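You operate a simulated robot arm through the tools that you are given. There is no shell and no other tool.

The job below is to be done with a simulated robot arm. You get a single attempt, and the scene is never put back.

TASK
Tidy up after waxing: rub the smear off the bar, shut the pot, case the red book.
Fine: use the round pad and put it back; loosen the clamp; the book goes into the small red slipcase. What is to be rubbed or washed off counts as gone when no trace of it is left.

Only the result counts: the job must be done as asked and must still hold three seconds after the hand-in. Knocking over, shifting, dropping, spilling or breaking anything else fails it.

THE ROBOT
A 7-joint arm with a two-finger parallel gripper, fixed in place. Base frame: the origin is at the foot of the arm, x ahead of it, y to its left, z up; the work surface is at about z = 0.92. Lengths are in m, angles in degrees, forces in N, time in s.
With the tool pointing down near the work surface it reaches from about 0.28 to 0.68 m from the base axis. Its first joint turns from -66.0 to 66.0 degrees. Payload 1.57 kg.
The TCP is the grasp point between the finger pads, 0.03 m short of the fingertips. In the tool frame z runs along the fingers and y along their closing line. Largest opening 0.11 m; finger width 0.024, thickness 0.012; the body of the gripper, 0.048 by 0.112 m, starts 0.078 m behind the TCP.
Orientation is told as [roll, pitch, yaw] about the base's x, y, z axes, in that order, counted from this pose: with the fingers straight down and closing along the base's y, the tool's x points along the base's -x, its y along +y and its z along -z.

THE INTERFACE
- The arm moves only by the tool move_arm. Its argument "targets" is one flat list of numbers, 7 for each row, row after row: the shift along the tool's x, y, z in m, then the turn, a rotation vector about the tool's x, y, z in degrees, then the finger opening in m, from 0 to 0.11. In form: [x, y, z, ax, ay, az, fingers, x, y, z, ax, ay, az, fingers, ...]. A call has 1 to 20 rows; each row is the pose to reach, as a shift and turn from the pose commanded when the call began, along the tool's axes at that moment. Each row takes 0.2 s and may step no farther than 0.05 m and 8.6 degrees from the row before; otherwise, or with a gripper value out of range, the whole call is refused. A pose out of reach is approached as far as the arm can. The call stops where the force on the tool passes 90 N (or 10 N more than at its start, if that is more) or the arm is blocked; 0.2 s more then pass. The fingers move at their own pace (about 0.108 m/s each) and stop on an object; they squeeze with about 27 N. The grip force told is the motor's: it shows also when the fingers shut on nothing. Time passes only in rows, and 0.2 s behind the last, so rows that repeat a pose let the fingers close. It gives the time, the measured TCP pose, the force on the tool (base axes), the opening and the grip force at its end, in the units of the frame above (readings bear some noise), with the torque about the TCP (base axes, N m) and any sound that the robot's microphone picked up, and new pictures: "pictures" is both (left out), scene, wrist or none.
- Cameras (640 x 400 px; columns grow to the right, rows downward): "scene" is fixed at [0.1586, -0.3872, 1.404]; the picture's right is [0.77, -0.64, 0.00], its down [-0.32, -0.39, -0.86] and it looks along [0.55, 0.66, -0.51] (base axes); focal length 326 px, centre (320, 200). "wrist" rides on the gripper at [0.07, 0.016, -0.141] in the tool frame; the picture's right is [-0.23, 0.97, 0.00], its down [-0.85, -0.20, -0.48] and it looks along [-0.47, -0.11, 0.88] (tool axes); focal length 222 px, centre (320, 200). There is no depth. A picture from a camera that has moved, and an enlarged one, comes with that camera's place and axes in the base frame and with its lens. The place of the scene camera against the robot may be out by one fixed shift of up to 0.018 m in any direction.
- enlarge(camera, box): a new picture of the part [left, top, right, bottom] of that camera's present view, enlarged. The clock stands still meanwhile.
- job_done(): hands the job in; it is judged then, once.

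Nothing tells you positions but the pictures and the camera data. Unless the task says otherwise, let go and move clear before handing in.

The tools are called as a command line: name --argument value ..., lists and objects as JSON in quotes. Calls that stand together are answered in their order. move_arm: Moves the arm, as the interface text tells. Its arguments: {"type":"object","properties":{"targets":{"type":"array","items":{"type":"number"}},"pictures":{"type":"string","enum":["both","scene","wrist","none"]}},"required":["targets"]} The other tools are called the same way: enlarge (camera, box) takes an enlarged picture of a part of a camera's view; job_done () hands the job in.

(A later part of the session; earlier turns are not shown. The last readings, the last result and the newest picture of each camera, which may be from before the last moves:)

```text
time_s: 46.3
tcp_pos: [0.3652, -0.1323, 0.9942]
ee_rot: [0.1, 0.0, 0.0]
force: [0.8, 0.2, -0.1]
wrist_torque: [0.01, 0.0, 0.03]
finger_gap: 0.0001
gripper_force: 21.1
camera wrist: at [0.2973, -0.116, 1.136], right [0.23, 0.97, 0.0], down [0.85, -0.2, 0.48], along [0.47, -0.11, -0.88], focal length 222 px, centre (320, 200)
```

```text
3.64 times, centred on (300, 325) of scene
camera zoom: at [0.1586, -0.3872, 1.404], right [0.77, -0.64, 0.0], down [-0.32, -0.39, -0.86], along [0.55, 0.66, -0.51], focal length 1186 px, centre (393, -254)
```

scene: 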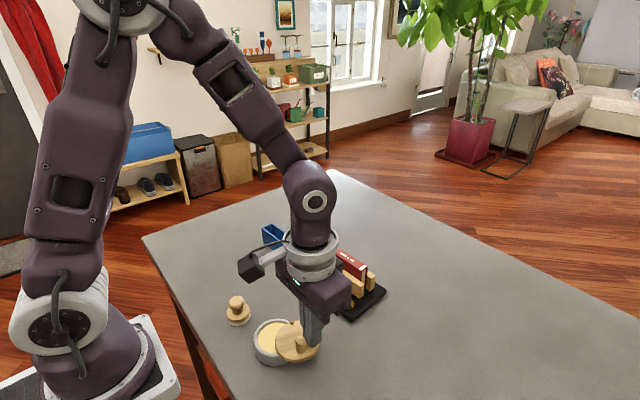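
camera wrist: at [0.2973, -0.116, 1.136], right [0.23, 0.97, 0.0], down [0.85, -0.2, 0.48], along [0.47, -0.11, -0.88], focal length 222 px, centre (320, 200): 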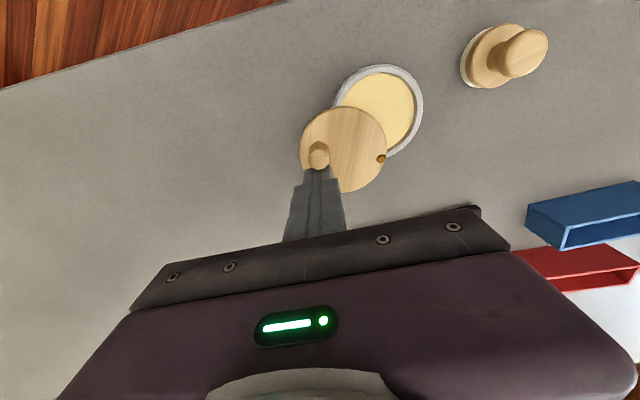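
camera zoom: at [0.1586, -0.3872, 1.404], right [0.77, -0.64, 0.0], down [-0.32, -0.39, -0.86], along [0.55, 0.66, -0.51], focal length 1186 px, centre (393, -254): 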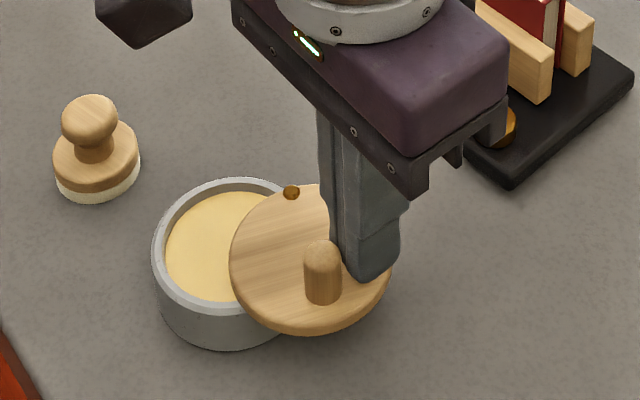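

The lid is about halfway round and everything is still calm. On along the arc, stopping short of closed to check.

move_arm --targets '[0.0072, 0.0003, 0, 0, 0, 0, 0.0, 0.0144, 0.0015, 0, 0, 0, 0, 0.0, 0.0213, 0.0038, 0, 0, 0, 0, 0.0, 0.0278, 0.007, 0, 0, 0, 0, 0.0, 0.0338, 0.011, 0, 0, 0, 0, 0.0, 0.0392, 0.0159, 0, 0, 0, 0, 0.0]' --pictures "both"

enlarge --camera "wrist" --box '[240, 60, 460, 225]'

enlarge --camera "scene" --box '[240, 270, 360, 380]'

```text
time_s: 47.7
tcp_pos: [0.3284, -0.1157, 0.9936]
ee_rot: [0.1, -0.1, -0.1]
force: [0.1, 0.1, 0.2]
wrist_torque: [-0.01, 0.01, 0.01]
finger_gap: 0.0
gripper_force: 21.8
camera wrist: at [0.2585, -0.1, 1.1358], right [0.23, 0.97, 0.0], down [0.85, -0.2, 0.48], along [0.47, -0.11, -0.88], focal length 222 px, centre (320, 200)
```

scene: 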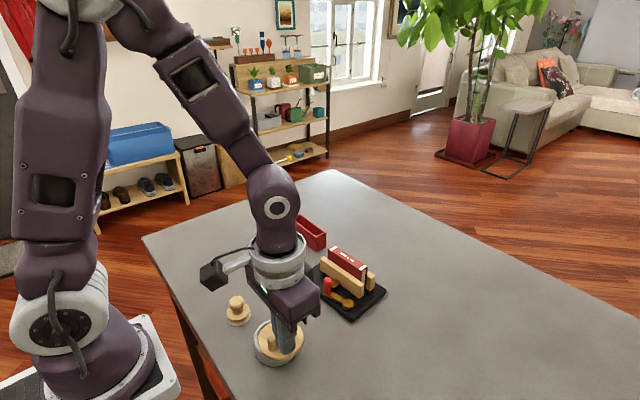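
wrist: 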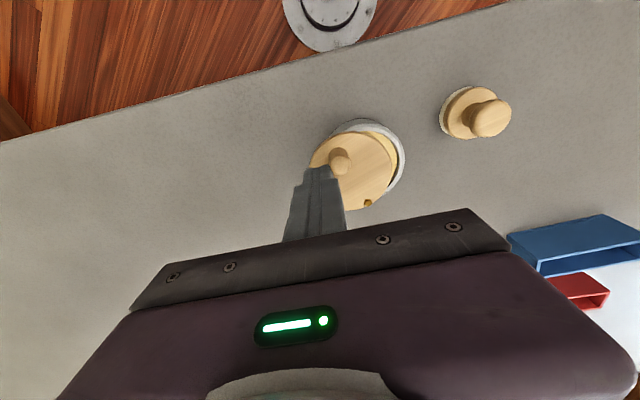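

```text
2.42 times, centred on (350, 142) of wrist
camera zoom: at [0.2585, -0.1, 1.1358], right [0.23, 0.97, 0.0], down [0.85, -0.2, 0.48], along [0.47, -0.11, -0.88], focal length 538 px, centre (247, 339)
```

zoom: 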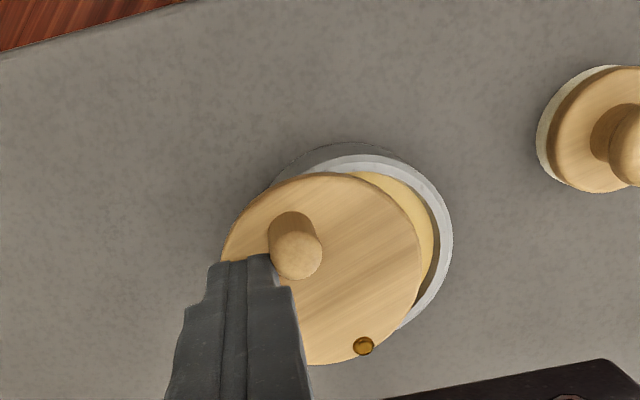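

```text
3.64 times, centred on (300, 325) of scene
camera zoom: at [0.1586, -0.3872, 1.404], right [0.77, -0.64, 0.0], down [-0.32, -0.39, -0.86], along [0.55, 0.66, -0.51], focal length 1186 px, centre (393, -254)
```

zoom: 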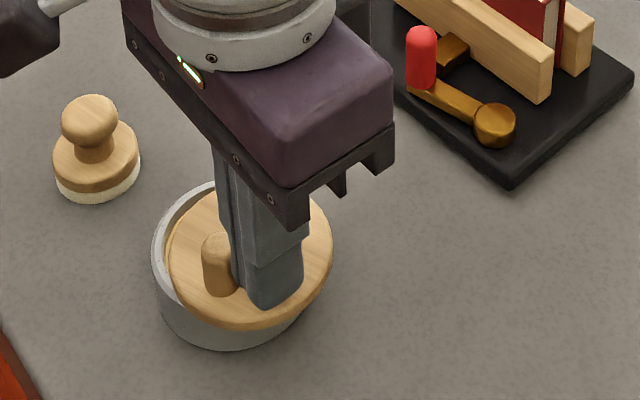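

Only a crescent is left open, roughly 25°. I'll go on in smaller steps.

move_arm --targets '[0.0047, 0.0055, 0, 0, 0, 0, 0.0, 0.0076, 0.0101, 0, 0, 0, 0, 0.0]' --pictures "both"

enlarge --camera "wrist" --box '[240, 60, 460, 225]'

enlarge --camera "scene" --box '[240, 290, 340, 380]'

```text
time_s: 48.3
tcp_pos: [0.3218, -0.1051, 0.9941]
ee_rot: [0.1, -0.1, 0.0]
force: [0.5, 0.4, -0.4]
wrist_torque: [-0.04, 0.01, 0.03]
finger_gap: 0.0
gripper_force: 21.3
camera wrist: at [0.251, -0.0903, 1.1357], right [0.23, 0.97, 0.0], down [0.85, -0.2, 0.48], along [0.47, -0.11, -0.88], focal length 222 px, centre (320, 200)
```

scene: 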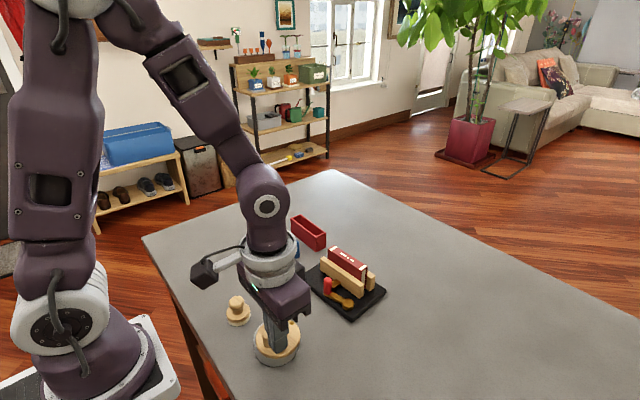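
wrist: 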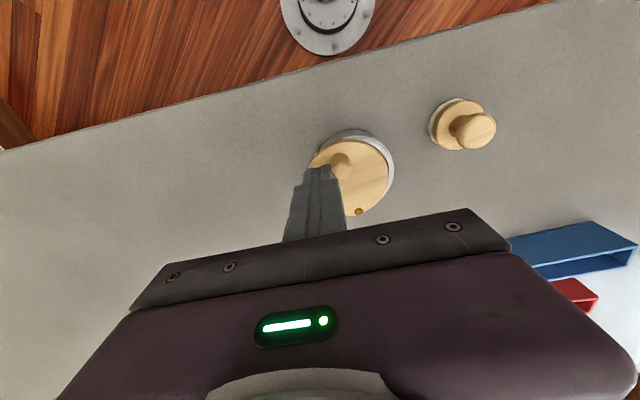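

```text
2.42 times, centred on (350, 142) of wrist
camera zoom: at [0.251, -0.0903, 1.1357], right [0.23, 0.97, 0.0], down [0.85, -0.2, 0.48], along [0.47, -0.11, -0.88], focal length 538 px, centre (247, 339)
```

zoom: 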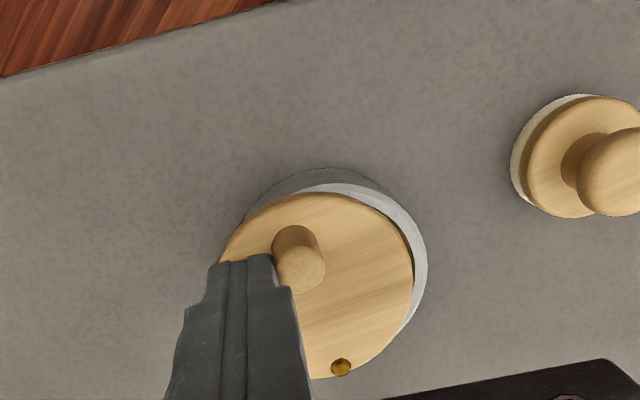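

```text
4.44 times, centred on (290, 335) of scene
camera zoom: at [0.1586, -0.3872, 1.404], right [0.77, -0.64, 0.0], down [-0.32, -0.39, -0.86], along [0.55, 0.66, -0.51], focal length 1449 px, centre (453, -400)
```

zoom: 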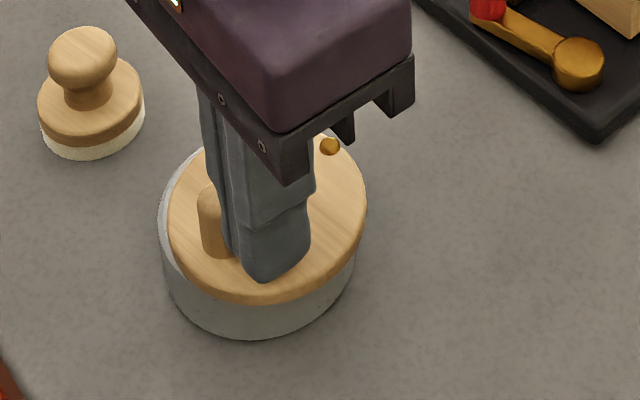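

move_arm --targets '[0.0013, 0.0025, 0, 0, 0, 0, 0.0, 0.0025, 0.0049, 0, 0, 0, 0, 0.0]' --pictures "both"

enlarge --camera "wrist" --box '[240, 60, 460, 225]'

enlarge --camera "scene" --box '[240, 290, 340, 380]'

```text
time_s: 48.9
tcp_pos: [0.3167, -0.1002, 0.9936]
ee_rot: [0.1, -0.1, -0.2]
force: [0.4, -0.5, 0.2]
wrist_torque: [-0.02, -0.03, 0.0]
finger_gap: 0.0
gripper_force: 21.4
camera wrist: at [0.2483, -0.0853, 1.136], right [0.23, 0.97, 0.0], down [0.85, -0.2, 0.48], along [0.47, -0.11, -0.88], focal length 222 px, centre (320, 200)
```

scene: 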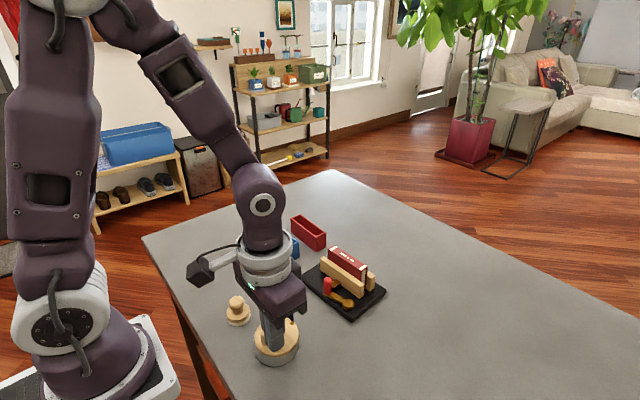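
wrist: 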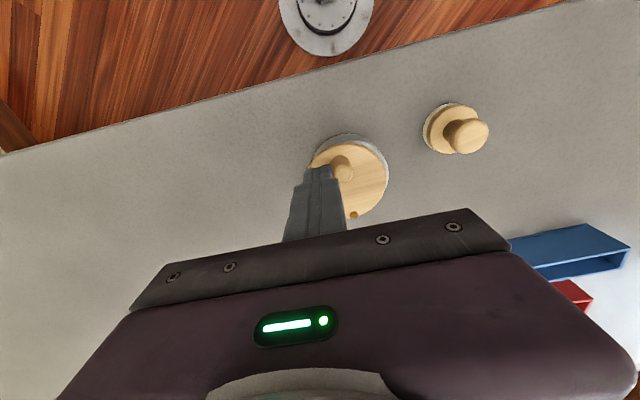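

```text
2.42 times, centred on (350, 142) of wrist
camera zoom: at [0.2483, -0.0853, 1.136], right [0.23, 0.97, 0.0], down [0.85, -0.2, 0.48], along [0.47, -0.11, -0.88], focal length 538 px, centre (247, 339)
```

zoom: 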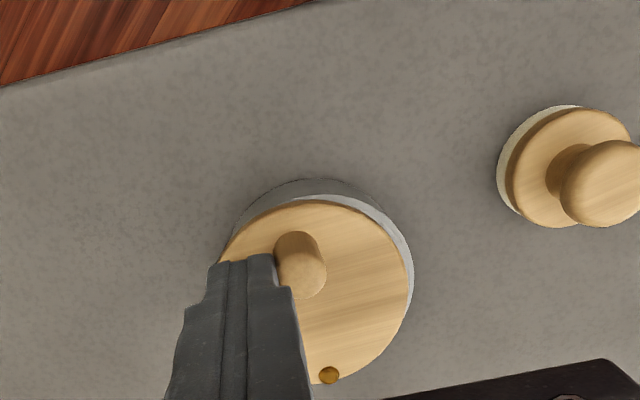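

```text
4.44 times, centred on (290, 335) of scene
camera zoom: at [0.1586, -0.3872, 1.404], right [0.77, -0.64, 0.0], down [-0.32, -0.39, -0.86], along [0.55, 0.66, -0.51], focal length 1449 px, centre (453, -400)
```

zoom: 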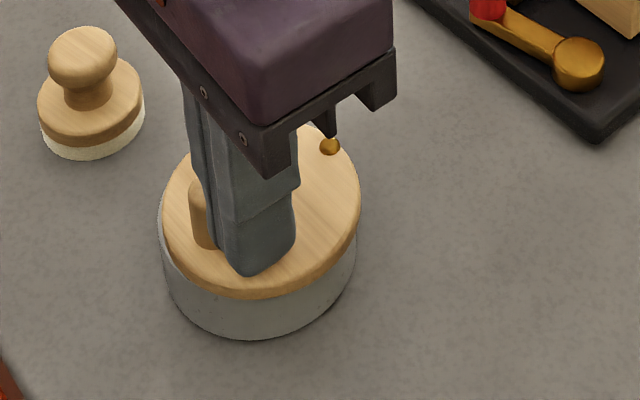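

The lid is about 2 mm short of concentric. I'll push the last bit in millimetre steps, watching the force and the sound.

move_arm --targets '[0.0003, 0.0012, 0, 0, 0, 0, 0.0, 0.0006, 0.0022, 0, 0, 0, 0, 0.0]' --pictures "both"

enlarge --camera "wrist" --box '[260, 90, 420, 225]'

enlarge --camera "scene" --box '[240, 290, 340, 380]'

```text
time_s: 49.5
tcp_pos: [0.3171, -0.0979, 0.9932]
ee_rot: [0.1, 0.0, 0.0]
force: [0.2, -0.1, 0.2]
wrist_torque: [-0.02, 0.03, -0.03]
finger_gap: 0.0001
gripper_force: 21.3
camera wrist: at [0.2476, -0.0829, 1.1358], right [0.23, 0.97, 0.0], down [0.85, -0.2, 0.48], along [0.47, -0.11, -0.88], focal length 222 px, centre (320, 200)
```

scene: 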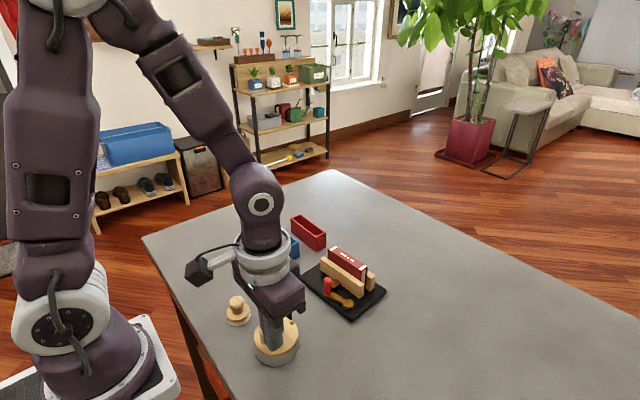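
wrist: 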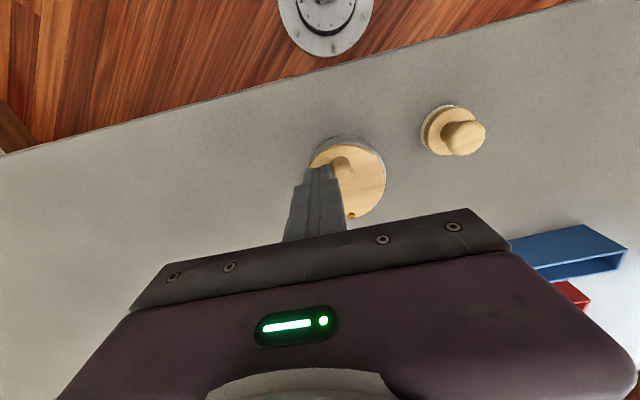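

```text
2.96 times, centred on (340, 158) of wrist
camera zoom: at [0.2476, -0.0829, 1.1358], right [0.23, 0.97, 0.0], down [0.85, -0.2, 0.48], along [0.47, -0.11, -0.88], focal length 658 px, centre (261, 326)
```

zoom: 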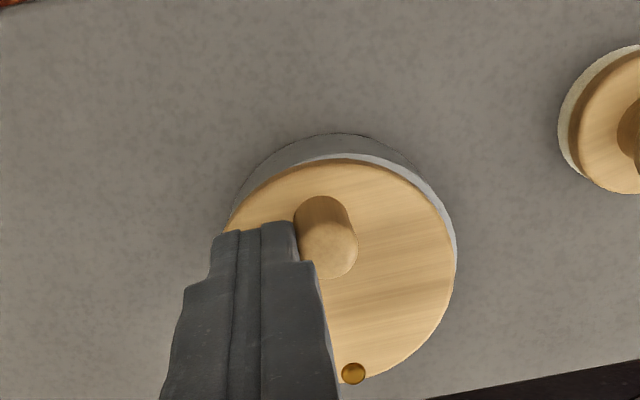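

```text
4.44 times, centred on (290, 335) of scene
camera zoom: at [0.1586, -0.3872, 1.404], right [0.77, -0.64, 0.0], down [-0.32, -0.39, -0.86], along [0.55, 0.66, -0.51], focal length 1449 px, centre (453, -400)
```

zoom: 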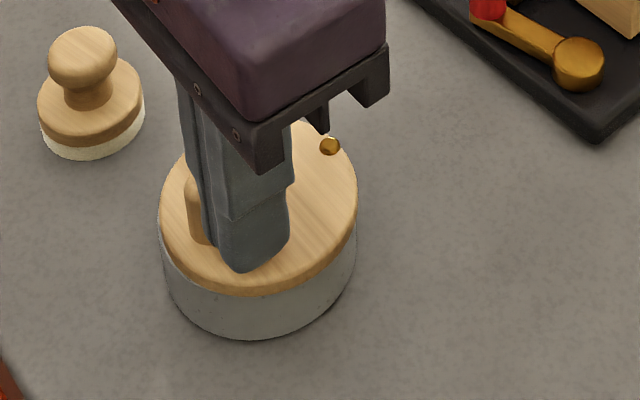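

move_arm --targets '[0.0001, 0.0008, 0, 0, 0, 0, 0.0, 0.0002, 0.0014, 0, 0, 0, 0, 0.0]' --pictures "both"

enlarge --camera "wrist" --box '[260, 90, 420, 225]'

enlarge --camera "scene" --box '[240, 290, 340, 380]'

```text
time_s: 50.1
tcp_pos: [0.3155, -0.0968, 0.9939]
ee_rot: [0.0, -0.1, -0.1]
force: [1.4, -0.4, 0.5]
wrist_torque: [0.04, 0.01, 0.02]
finger_gap: 0.0001
gripper_force: 20.8
camera wrist: at [0.2474, -0.0814, 1.1359], right [0.23, 0.97, 0.0], down [0.85, -0.2, 0.48], along [0.47, -0.11, -0.88], focal length 222 px, centre (320, 200)
```

scene: 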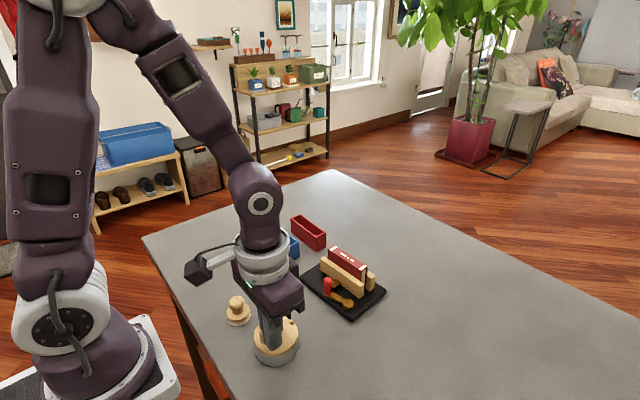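
wrist: 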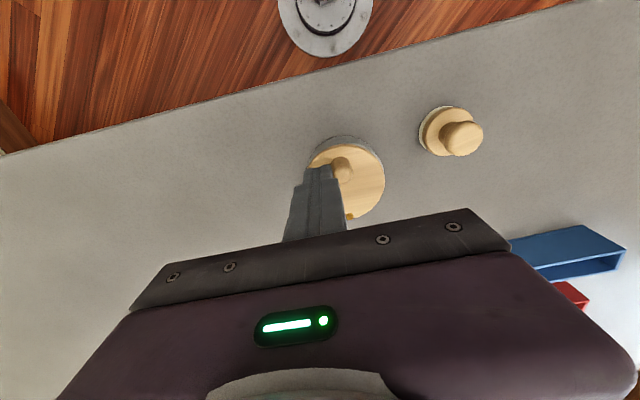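

```text
2.96 times, centred on (340, 158) of wrist
camera zoom: at [0.2474, -0.0814, 1.1359], right [0.23, 0.97, 0.0], down [0.85, -0.2, 0.48], along [0.47, -0.11, -0.88], focal length 658 px, centre (261, 326)
```

zoom: 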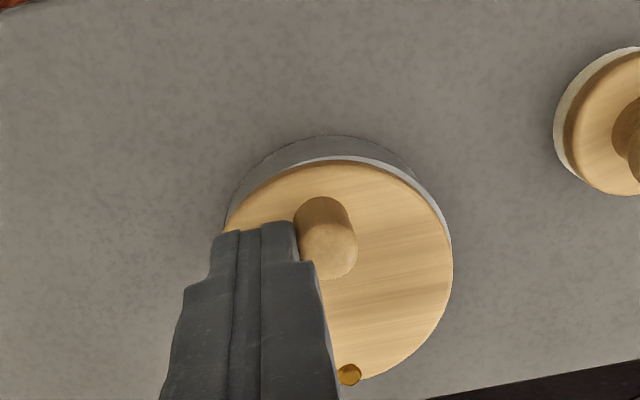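

```text
4.44 times, centred on (290, 335) of scene
camera zoom: at [0.1586, -0.3872, 1.404], right [0.77, -0.64, 0.0], down [-0.32, -0.39, -0.86], along [0.55, 0.66, -0.51], focal length 1449 px, centre (453, -400)
```

zoom: 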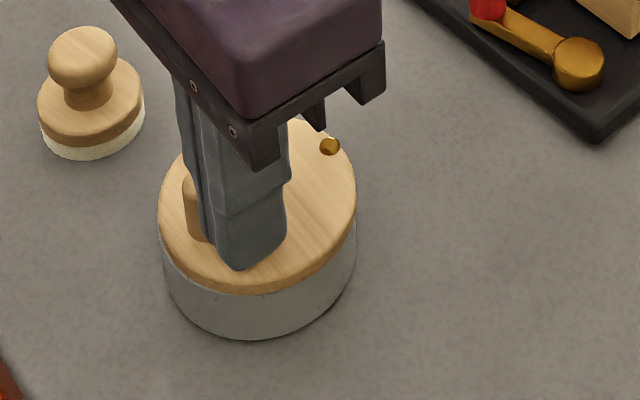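

move_arm --targets '[0.0, 0.0008, 0, 0, 0, 0, 0.0, 0.0001, 0.0014, 0, 0, 0, 0, 0.0]' --pictures "both"

enlarge --camera "wrist" --box '[260, 90, 420, 225]'

enlarge --camera "scene" --box '[240, 290, 340, 380]'

```text
time_s: 50.7
tcp_pos: [0.317, -0.0947, 0.9948]
ee_rot: [0.2, 0.0, -0.1]
force: [0.2, -0.3, -0.6]
wrist_torque: [-0.01, 0.0, 0.0]
finger_gap: 0.0
gripper_force: 21.0
camera wrist: at [0.2474, -0.0801, 1.136], right [0.23, 0.97, 0.0], down [0.85, -0.2, 0.48], along [0.47, -0.11, -0.88], focal length 222 px, centre (320, 200)
```

scene: 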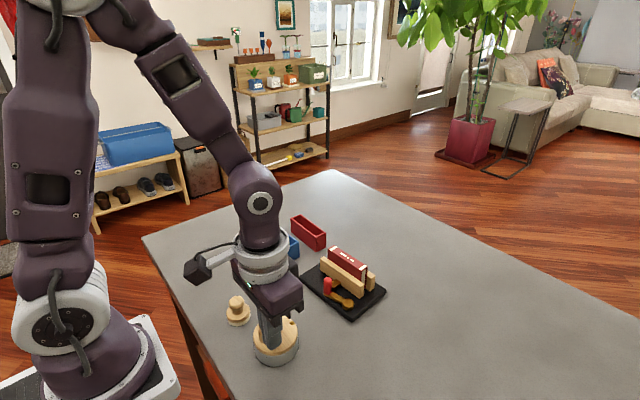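
wrist: 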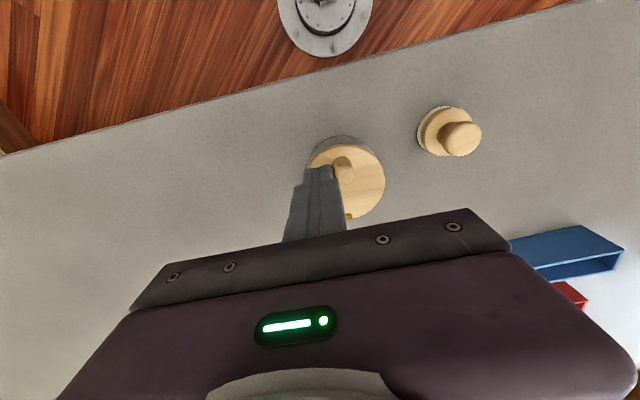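

```text
2.96 times, centred on (340, 158) of wrist
camera zoom: at [0.2474, -0.0801, 1.136], right [0.23, 0.97, 0.0], down [0.85, -0.2, 0.48], along [0.47, -0.11, -0.88], focal length 658 px, centre (261, 326)
```

zoom: 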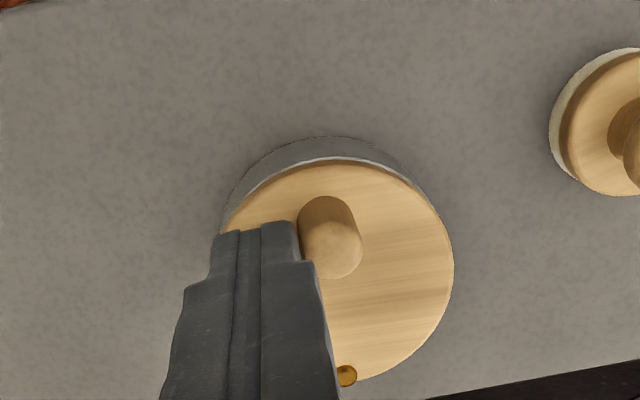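

```text
4.44 times, centred on (290, 335) of scene
camera zoom: at [0.1586, -0.3872, 1.404], right [0.77, -0.64, 0.0], down [-0.32, -0.39, -0.86], along [0.55, 0.66, -0.51], focal length 1449 px, centre (453, -400)
```

zoom: 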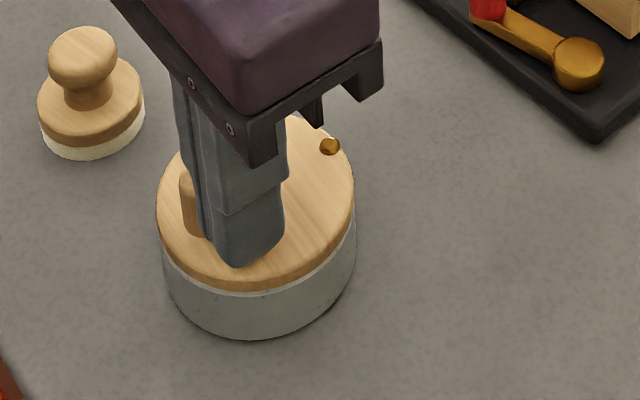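

The lid now looks concentric with the pot from both cameras. I'll back the fingers away from the knob, lift and verify.

move_arm --targets '[0, -0.008, 0, 0, 0, 0, 0.0, 0, -0.012, -0.02, 0, 0, 0, 0.0, -0.02, -0.012, -0.06, 0, 0, 0, 0.0, -0.06, -0.012, -0.08, 0, 0, 0, 0.03, -0.1, -0.0, -0.1, 0, 0, 0, 0.06, -0.1, 0.0, -0.1, 0, 0, 0, 0.06]' --pictures "both"

enlarge --camera "wrist" --box '[220, 20, 400, 140]'

enlarge --camera "scene" --box '[220, 280, 330, 380]'

```text
time_s: 52.1
tcp_pos: [0.4158, -0.0955, 1.0937]
ee_rot: [0.0, 0.0, -0.2]
force: [0.3, -0.1, -0.3]
wrist_torque: [0.03, -0.04, 0.01]
finger_gap: 0.0598
gripper_force: 0.1
camera wrist: at [0.3474, -0.0804, 1.2358], right [0.23, 0.97, 0.0], down [0.85, -0.2, 0.48], along [0.47, -0.11, -0.88], focal length 222 px, centre (320, 200)
```

scene: 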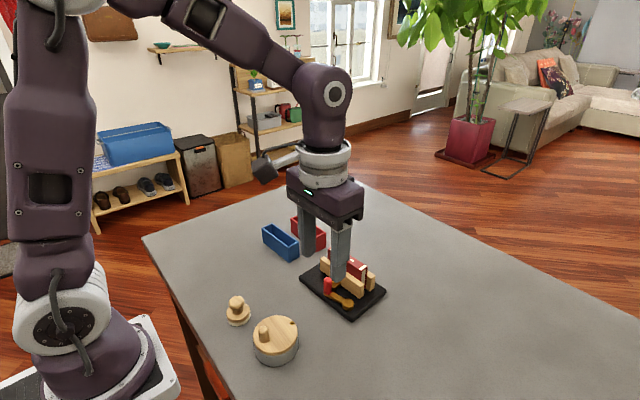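
wrist: 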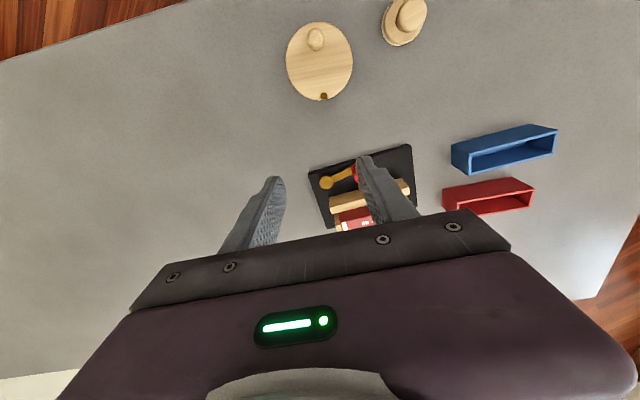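

```text
3.33 times, centred on (310, 80) of wrist
camera zoom: at [0.3474, -0.0804, 1.2358], right [0.23, 0.97, 0.0], down [0.85, -0.2, 0.48], along [0.47, -0.11, -0.88], focal length 740 px, centre (353, 600)
```

zoom: 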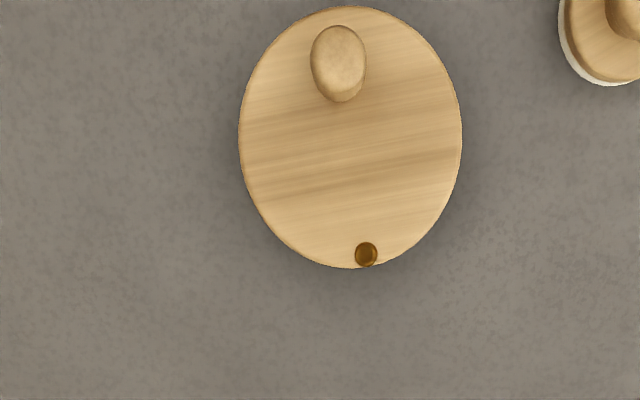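

```text
4.00 times, centred on (275, 330) of scene
camera zoom: at [0.1586, -0.3872, 1.404], right [0.77, -0.64, 0.0], down [-0.32, -0.39, -0.86], along [0.55, 0.66, -0.51], focal length 1304 px, centre (500, -320)
```

zoom: 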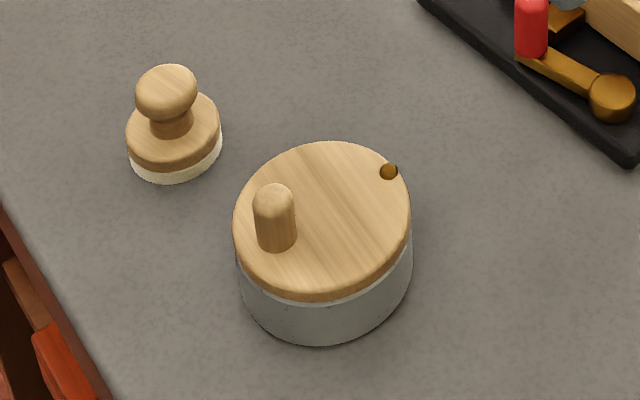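

The pot is shut and hasn't moved. Next I'll look closely at the clamp by moving the camera over it.

move_arm --targets '[-0.035, 0.015, -0.02, 0, 0, 0, 0.11, -0.07, 0.03, -0.02, 0, 0, 0, 0.11, -0.105, 0.045, -0.02, 0, 0, 0, 0.11, -0.134, 0.055, -0.02, 0, 0, 0, 0.11, -0.134, 0.055, -0.02, 0, 0, 0, 0.11]' --pictures "both"

enlarge --camera "wrist" --box '[210, 30, 430, 195]'

enlarge --camera "scene" --box '[290, 230, 400, 330]'

```text
time_s: 53.3
tcp_pos: [0.5513, -0.0397, 1.1146]
ee_rot: [0.0, 0.0, -0.2]
force: [-0.4, 1.2, 0.2]
wrist_torque: [0.0, 0.03, -0.01]
finger_gap: 0.1101
gripper_force: 0.1
camera wrist: at [0.4816, -0.0251, 1.2567], right [0.23, 0.97, 0.0], down [0.85, -0.2, 0.48], along [0.47, -0.11, -0.88], focal length 222 px, centre (320, 200)
```

scene: 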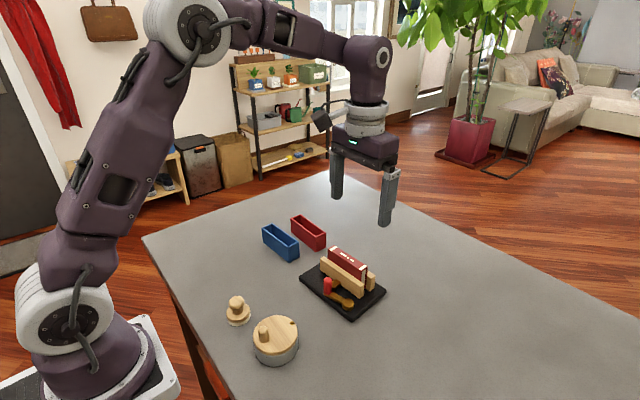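
wrist: 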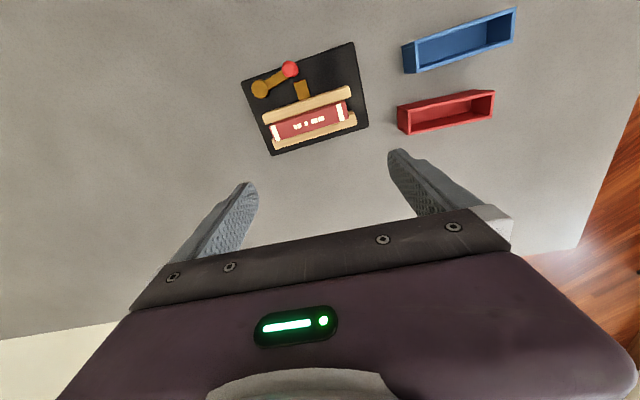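

```text
2.42 times, centred on (320, 112) of wrist
camera zoom: at [0.4816, -0.0251, 1.2567], right [0.23, 0.97, 0.0], down [0.85, -0.2, 0.48], along [0.47, -0.11, -0.88], focal length 538 px, centre (320, 412)
```

zoom: 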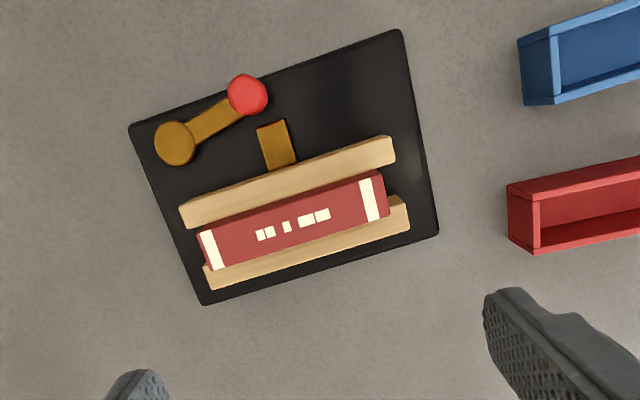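

```text
4.00 times, centred on (345, 280) of scene
camera zoom: at [0.1586, -0.3872, 1.404], right [0.77, -0.64, 0.0], down [-0.32, -0.39, -0.86], along [0.55, 0.66, -0.51], focal length 1304 px, centre (220, -120)
```

zoom: 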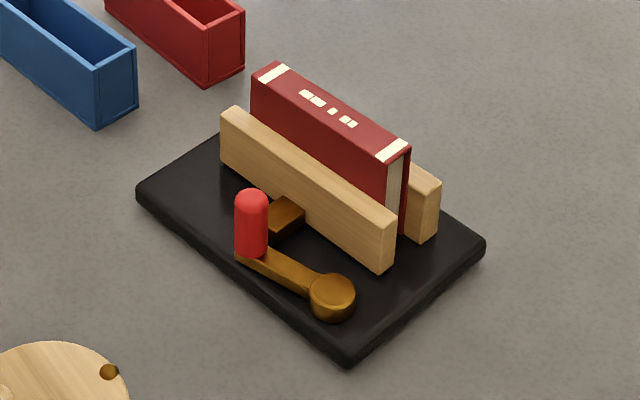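

The clamp has a lever (pivot at about (0.475, -0.100), red handle at about (0.466, -0.055), handle top z ≈ 0.973) next to the front jaw's brass stub. To loosen it, the handle should swing away from the jaw, towards the base. I'll turn the gripper so its fingers straddle the handle along its direction of travel.

move_arm --targets '[0.0085, -0.0015, 0.005, 0, 0, 7.8, 0.08, 0.017, -0.003, 0.01, 0, 0, 15.6, 0.05, 0.0255, -0.0045, 0.015, 0, 0, 23.4, 0.04, 0.034, -0.006, 0.02, 0, 0, 31.2, 0.034, 0.0425, -0.0075, 0.025, 0, 0, 39, 0.034, 0.051, -0.009, 0.03, 0, 0, 46.8, 0.034, 0.0595, -0.0105, 0.035, 0, 0, 54.6, 0.034, 0.068, -0.012, 0.04, 0, 0, 62.4, 0.034, 0.0765, -0.0135, 0.045, 0, 0, 70.2, 0.034, 0.085, -0.0146, 0.05, 0, 0, 78, 0.034, 0.085, -0.0146, 0.05, 0, 0, 78, 0.034]' --pictures "both"

enlarge --camera "wrist" --box '[210, 60, 430, 225]'

enlarge --camera "scene" --box '[290, 220, 400, 320]'

```text
time_s: 55.7
tcp_pos: [0.4657, -0.0563, 1.0633]
ee_rot: [0.0, 0.1, -78.2]
force: [-0.2, -0.4, -0.8]
wrist_torque: [0.05, -0.03, 0.01]
finger_gap: 0.034
gripper_force: 0.0
camera wrist: at [0.468, 0.0152, 1.206], right [1.0, -0.02, 0.0], down [-0.02, -0.88, 0.48], along [-0.01, -0.48, -0.88], focal length 222 px, centre (320, 200)
```

scene: 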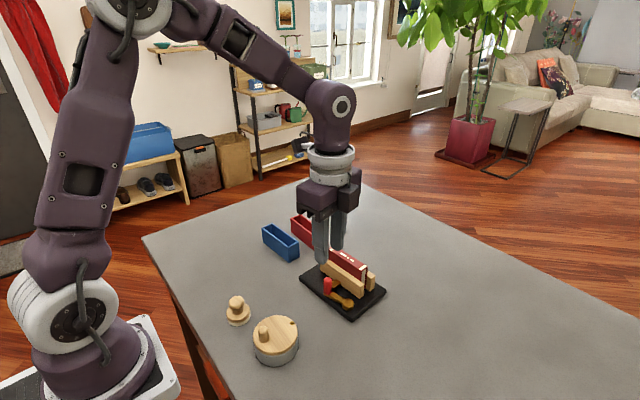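
wrist: 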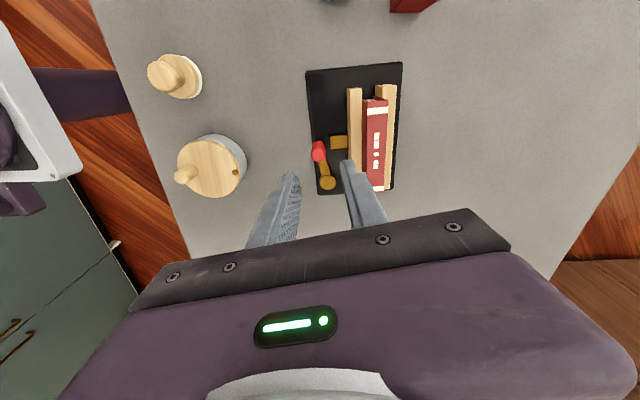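

```text
2.42 times, centred on (320, 142) of wrist
camera zoom: at [0.468, 0.0152, 1.206], right [1.0, -0.02, 0.0], down [-0.02, -0.88, 0.48], along [-0.01, -0.48, -0.88], focal length 538 px, centre (320, 339)
```

zoom: 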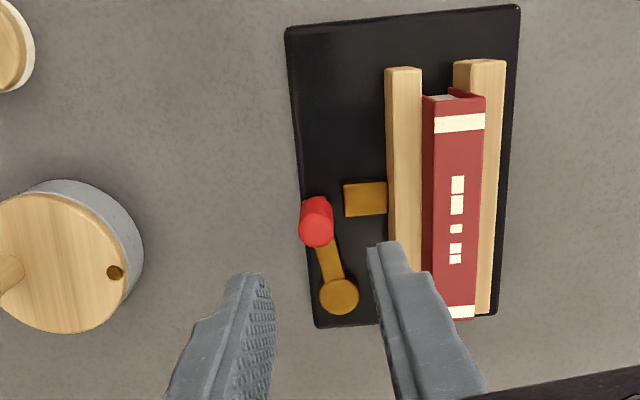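

```text
4.00 times, centred on (345, 270) of scene
camera zoom: at [0.1586, -0.3872, 1.404], right [0.77, -0.64, 0.0], down [-0.32, -0.39, -0.86], along [0.55, 0.66, -0.51], focal length 1304 px, centre (220, -80)
```

zoom: 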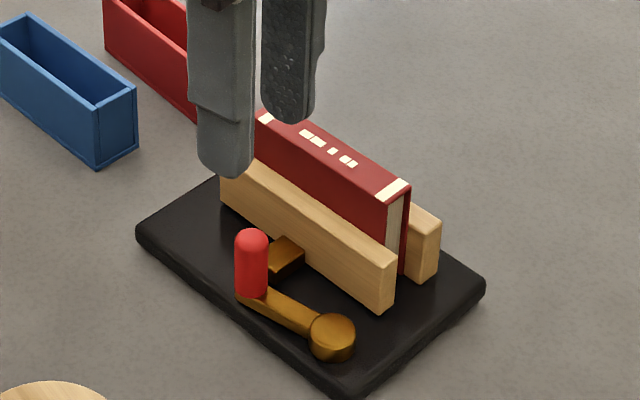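

The handle is right between the fingers. I'll lower to about 1.7 cm of overlap with the handle, keeping the tips above the stub.

move_arm --targets '[0, 0, 0.03, 0, 0, 0, 0.034, 0, 0, 0.055, 0, 0, 0, 0.032, 0, 0, 0.07, 0, 0, 0, 0.03, 0, 0, 0.0763, 0, 0, 0, 0.03]' --pictures "both"

enlarge --camera "wrist" --box '[240, 80, 420, 220]'

enlarge --camera "scene" --box '[290, 220, 400, 320]'

```text
time_s: 56.7
tcp_pos: [0.4646, -0.0556, 0.9882]
ee_rot: [0.2, 0.1, -78.2]
force: [-0.3, -0.3, 1.2]
wrist_torque: [-0.02, -0.01, -0.01]
finger_gap: 0.0301
gripper_force: 0.1
camera wrist: at [0.4679, 0.0148, 1.1297], right [1.0, -0.02, 0.0], down [-0.02, -0.88, 0.48], along [-0.01, -0.48, -0.88], focal length 222 px, centre (320, 200)
```

scene: 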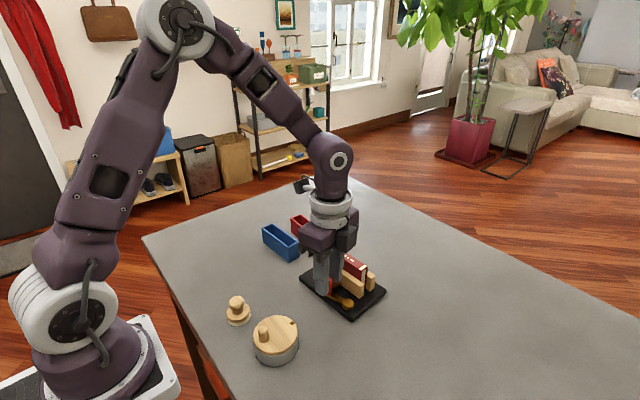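
wrist: 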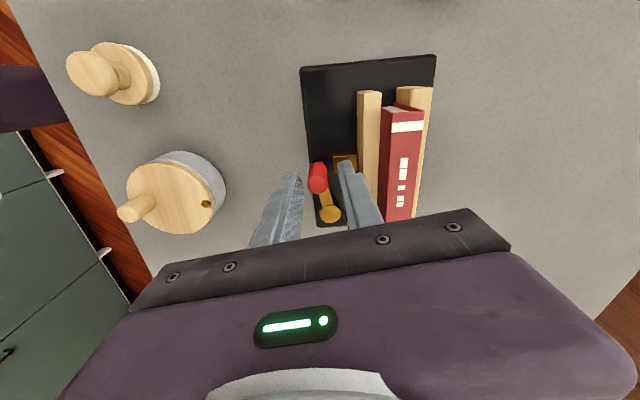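

```text
2.86 times, centred on (330, 150) of wrist
camera zoom: at [0.4679, 0.0148, 1.1297], right [1.0, -0.02, 0.0], down [-0.02, -0.88, 0.48], along [-0.01, -0.48, -0.88], focal length 635 px, centre (291, 343)
```

zoom: 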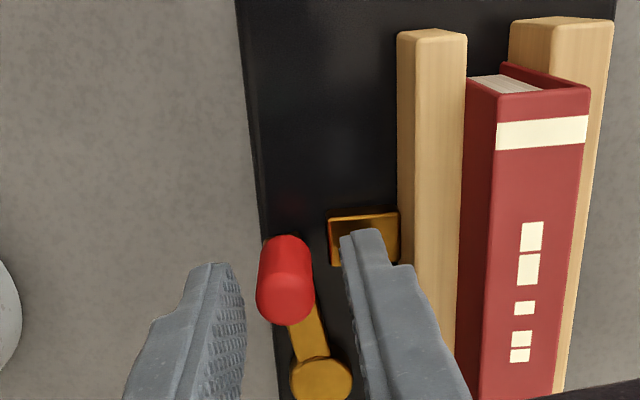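

```text
4.00 times, centred on (345, 270) of scene
camera zoom: at [0.1586, -0.3872, 1.404], right [0.77, -0.64, 0.0], down [-0.32, -0.39, -0.86], along [0.55, 0.66, -0.51], focal length 1304 px, centre (220, -80)
```

zoom: 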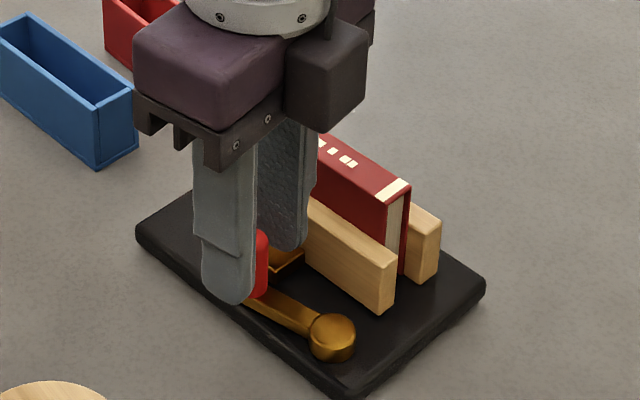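

The fingers straddle the handle with room to spare. I'll start swinging it gently away from the jaw along its arc and watch the force and the jaw.

move_arm --targets '[0, 0, 0, 0, 0, 0, 0.024, -0.0004, -0.0062, 0, 0, 0, -8, 0.024, -0.0017, -0.0123, 0, 0, 0, -16, 0.024, -0.0017, -0.0123, 0, 0, 0, -16, 0.024]' --pictures "both"

enlarge --camera "wrist" --box '[240, 80, 420, 220]'

enlarge --camera "scene" --box '[290, 220, 400, 320]'

```text
time_s: 57.7
tcp_pos: [0.4538, -0.0596, 0.9883]
ee_rot: [0.1, 0.1, -62.0]
force: [0.9, 0.8, 0.0]
wrist_torque: [0.04, 0.0, -0.01]
finger_gap: 0.0247
gripper_force: 0.3
camera wrist: at [0.4362, 0.0084, 1.1299], right [0.97, 0.26, 0.0], down [0.23, -0.85, 0.48], along [0.12, -0.46, -0.88], focal length 222 px, centre (320, 200)
```

scene: 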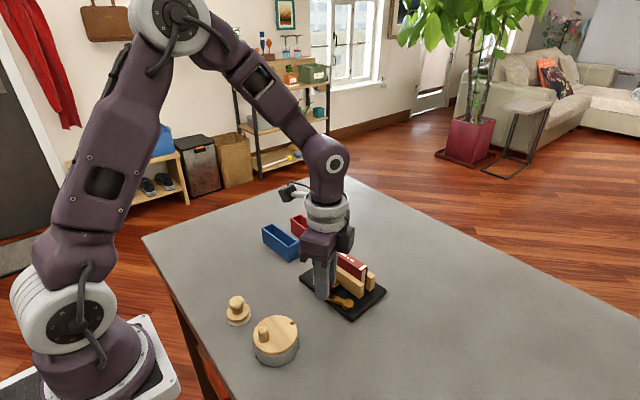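
wrist: 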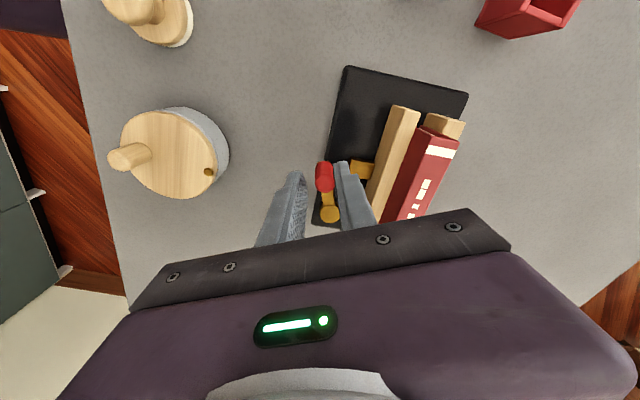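

```text
2.86 times, centred on (330, 150) of wrist
camera zoom: at [0.4362, 0.0084, 1.1299], right [0.97, 0.26, 0.0], down [0.23, -0.85, 0.48], along [0.12, -0.46, -0.88], focal length 635 px, centre (291, 343)
```

zoom: 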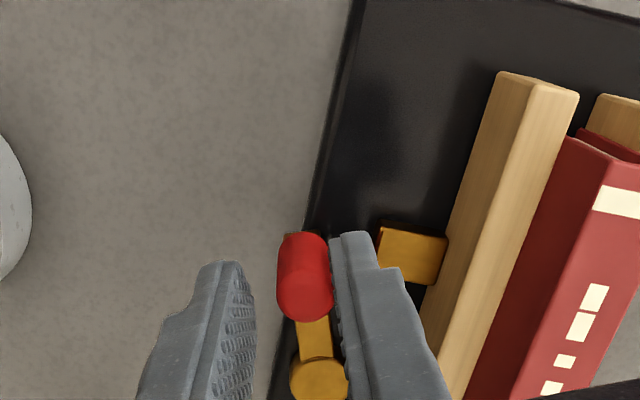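

```text
4.00 times, centred on (345, 270) of scene
camera zoom: at [0.1586, -0.3872, 1.404], right [0.77, -0.64, 0.0], down [-0.32, -0.39, -0.86], along [0.55, 0.66, -0.51], focal length 1304 px, centre (220, -80)
```

zoom: 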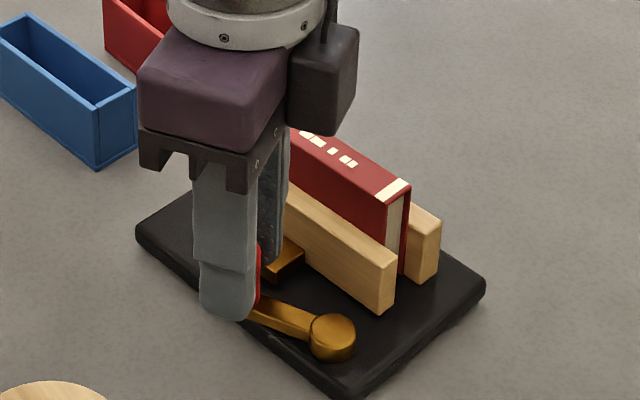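

The finger has taken up contact with the handle. Continuing the arc.

move_arm --targets '[-0.0004, -0.0062, 0, 0, 0, -8, 0.024, -0.0017, -0.0123, 0, 0, 0, -16, 0.024, -0.0038, -0.0181, 0, 0, 0, -24, 0.024, -0.0038, -0.0181, 0, 0, 0, -24, 0.024]' --pictures "both"

enlarge --camera "wrist" --box '[240, 80, 420, 220]'

enlarge --camera "scene" --box '[290, 220, 400, 320]'

```text
time_s: 58.7
tcp_pos: [0.4405, -0.0699, 0.9875]
ee_rot: [0.0, -0.1, -37.9]
force: [0.8, 1.2, -0.4]
wrist_torque: [0.01, -0.02, -0.03]
finger_gap: 0.0244
gripper_force: 0.4
camera wrist: at [0.3957, -0.0166, 1.1298], right [0.78, 0.63, 0.0], down [0.55, -0.68, 0.48], along [0.3, -0.37, -0.88], focal length 222 px, centre (320, 200)
```

scene: 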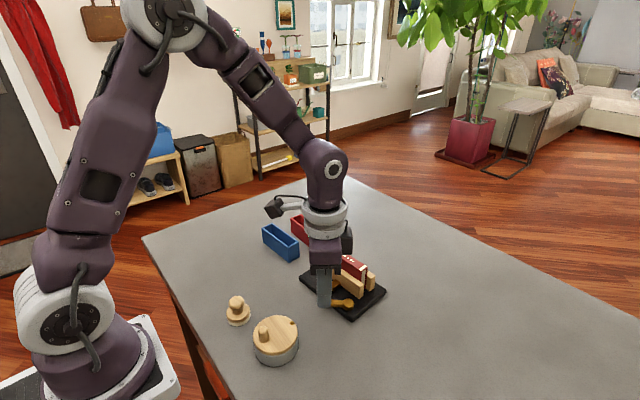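
wrist: 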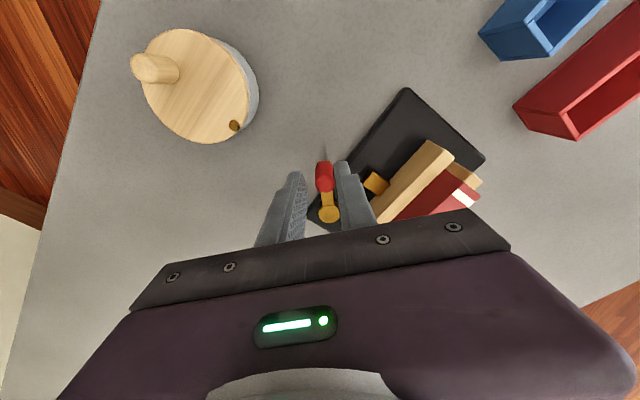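

```text
2.86 times, centred on (330, 150) of wrist
camera zoom: at [0.3957, -0.0166, 1.1298], right [0.78, 0.63, 0.0], down [0.55, -0.68, 0.48], along [0.3, -0.37, -0.88], focal length 635 px, centre (291, 343)
```

zoom: 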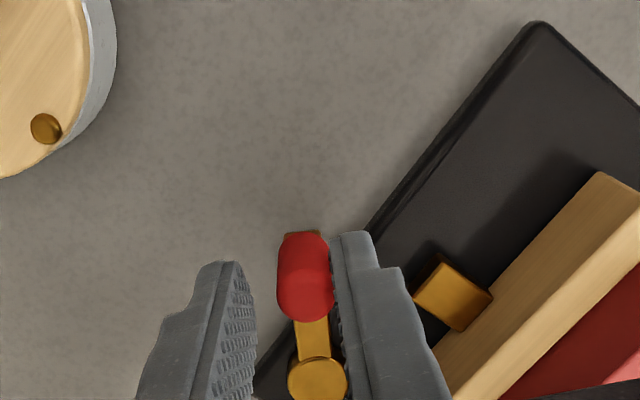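

```text
4.00 times, centred on (345, 270) of scene
camera zoom: at [0.1586, -0.3872, 1.404], right [0.77, -0.64, 0.0], down [-0.32, -0.39, -0.86], along [0.55, 0.66, -0.51], focal length 1304 px, centre (220, -80)
```

zoom: 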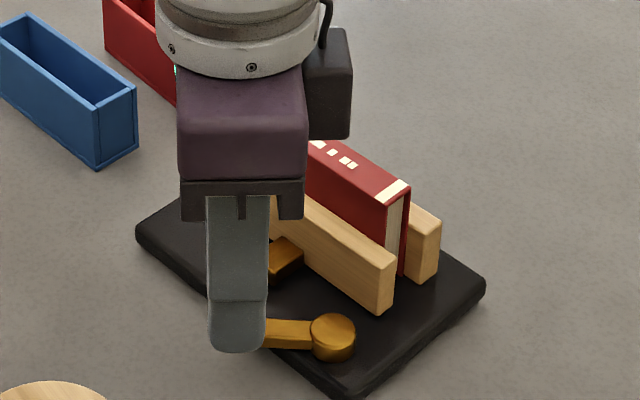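

The lever turns easily and the base isn't moving. Continuing another 24°.

move_arm --targets '[-0.0004, -0.0062, 0, 0, 0, -8, 0.024, -0.0017, -0.0123, 0, 0, 0, -16, 0.024, -0.0038, -0.0181, 0, 0, 0, -24, 0.024, -0.0038, -0.0181, 0, 0, 0, -24, 0.024]' --pictures "both"

enlarge --camera "wrist" --box '[240, 80, 420, 220]'

enlarge --camera "scene" --box '[290, 220, 400, 320]'

```text
time_s: 59.7
tcp_pos: [0.4328, -0.0878, 0.987]
ee_rot: [0.1, 0.0, -14.1]
force: [-0.5, 0.5, -0.3]
wrist_torque: [0.0, 0.0, -0.01]
finger_gap: 0.0244
gripper_force: 0.2
camera wrist: at [0.3686, -0.0563, 1.1299], right [0.46, 0.89, 0.0], down [0.78, -0.4, 0.48], along [0.43, -0.22, -0.88], focal length 222 px, centre (320, 200)
```

scene: 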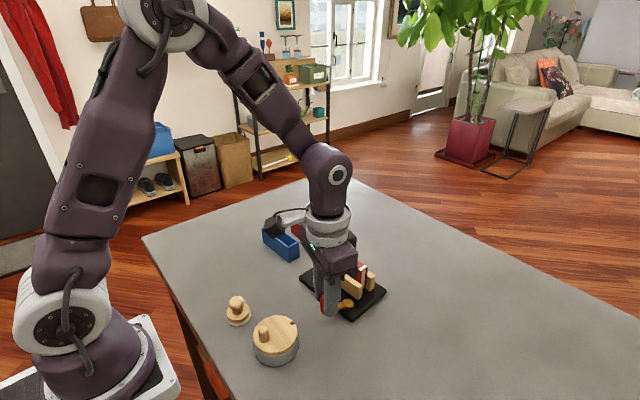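
wrist: 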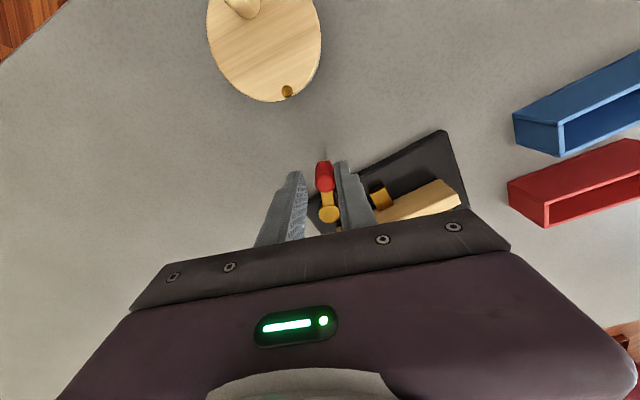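

```text
2.86 times, centred on (330, 150) of wrist
camera zoom: at [0.3686, -0.0563, 1.1299], right [0.46, 0.89, 0.0], down [0.78, -0.4, 0.48], along [0.43, -0.22, -0.88], focal length 635 px, centre (291, 343)
```

zoom: 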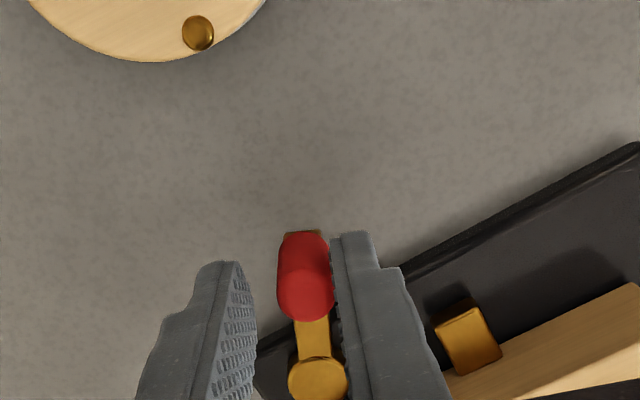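

```text
4.00 times, centred on (345, 270) of scene
camera zoom: at [0.1586, -0.3872, 1.404], right [0.77, -0.64, 0.0], down [-0.32, -0.39, -0.86], along [0.55, 0.66, -0.51], focal length 1304 px, centre (220, -80)
```

zoom: 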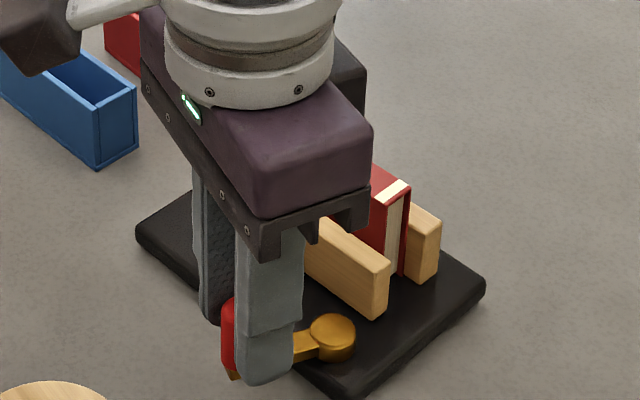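

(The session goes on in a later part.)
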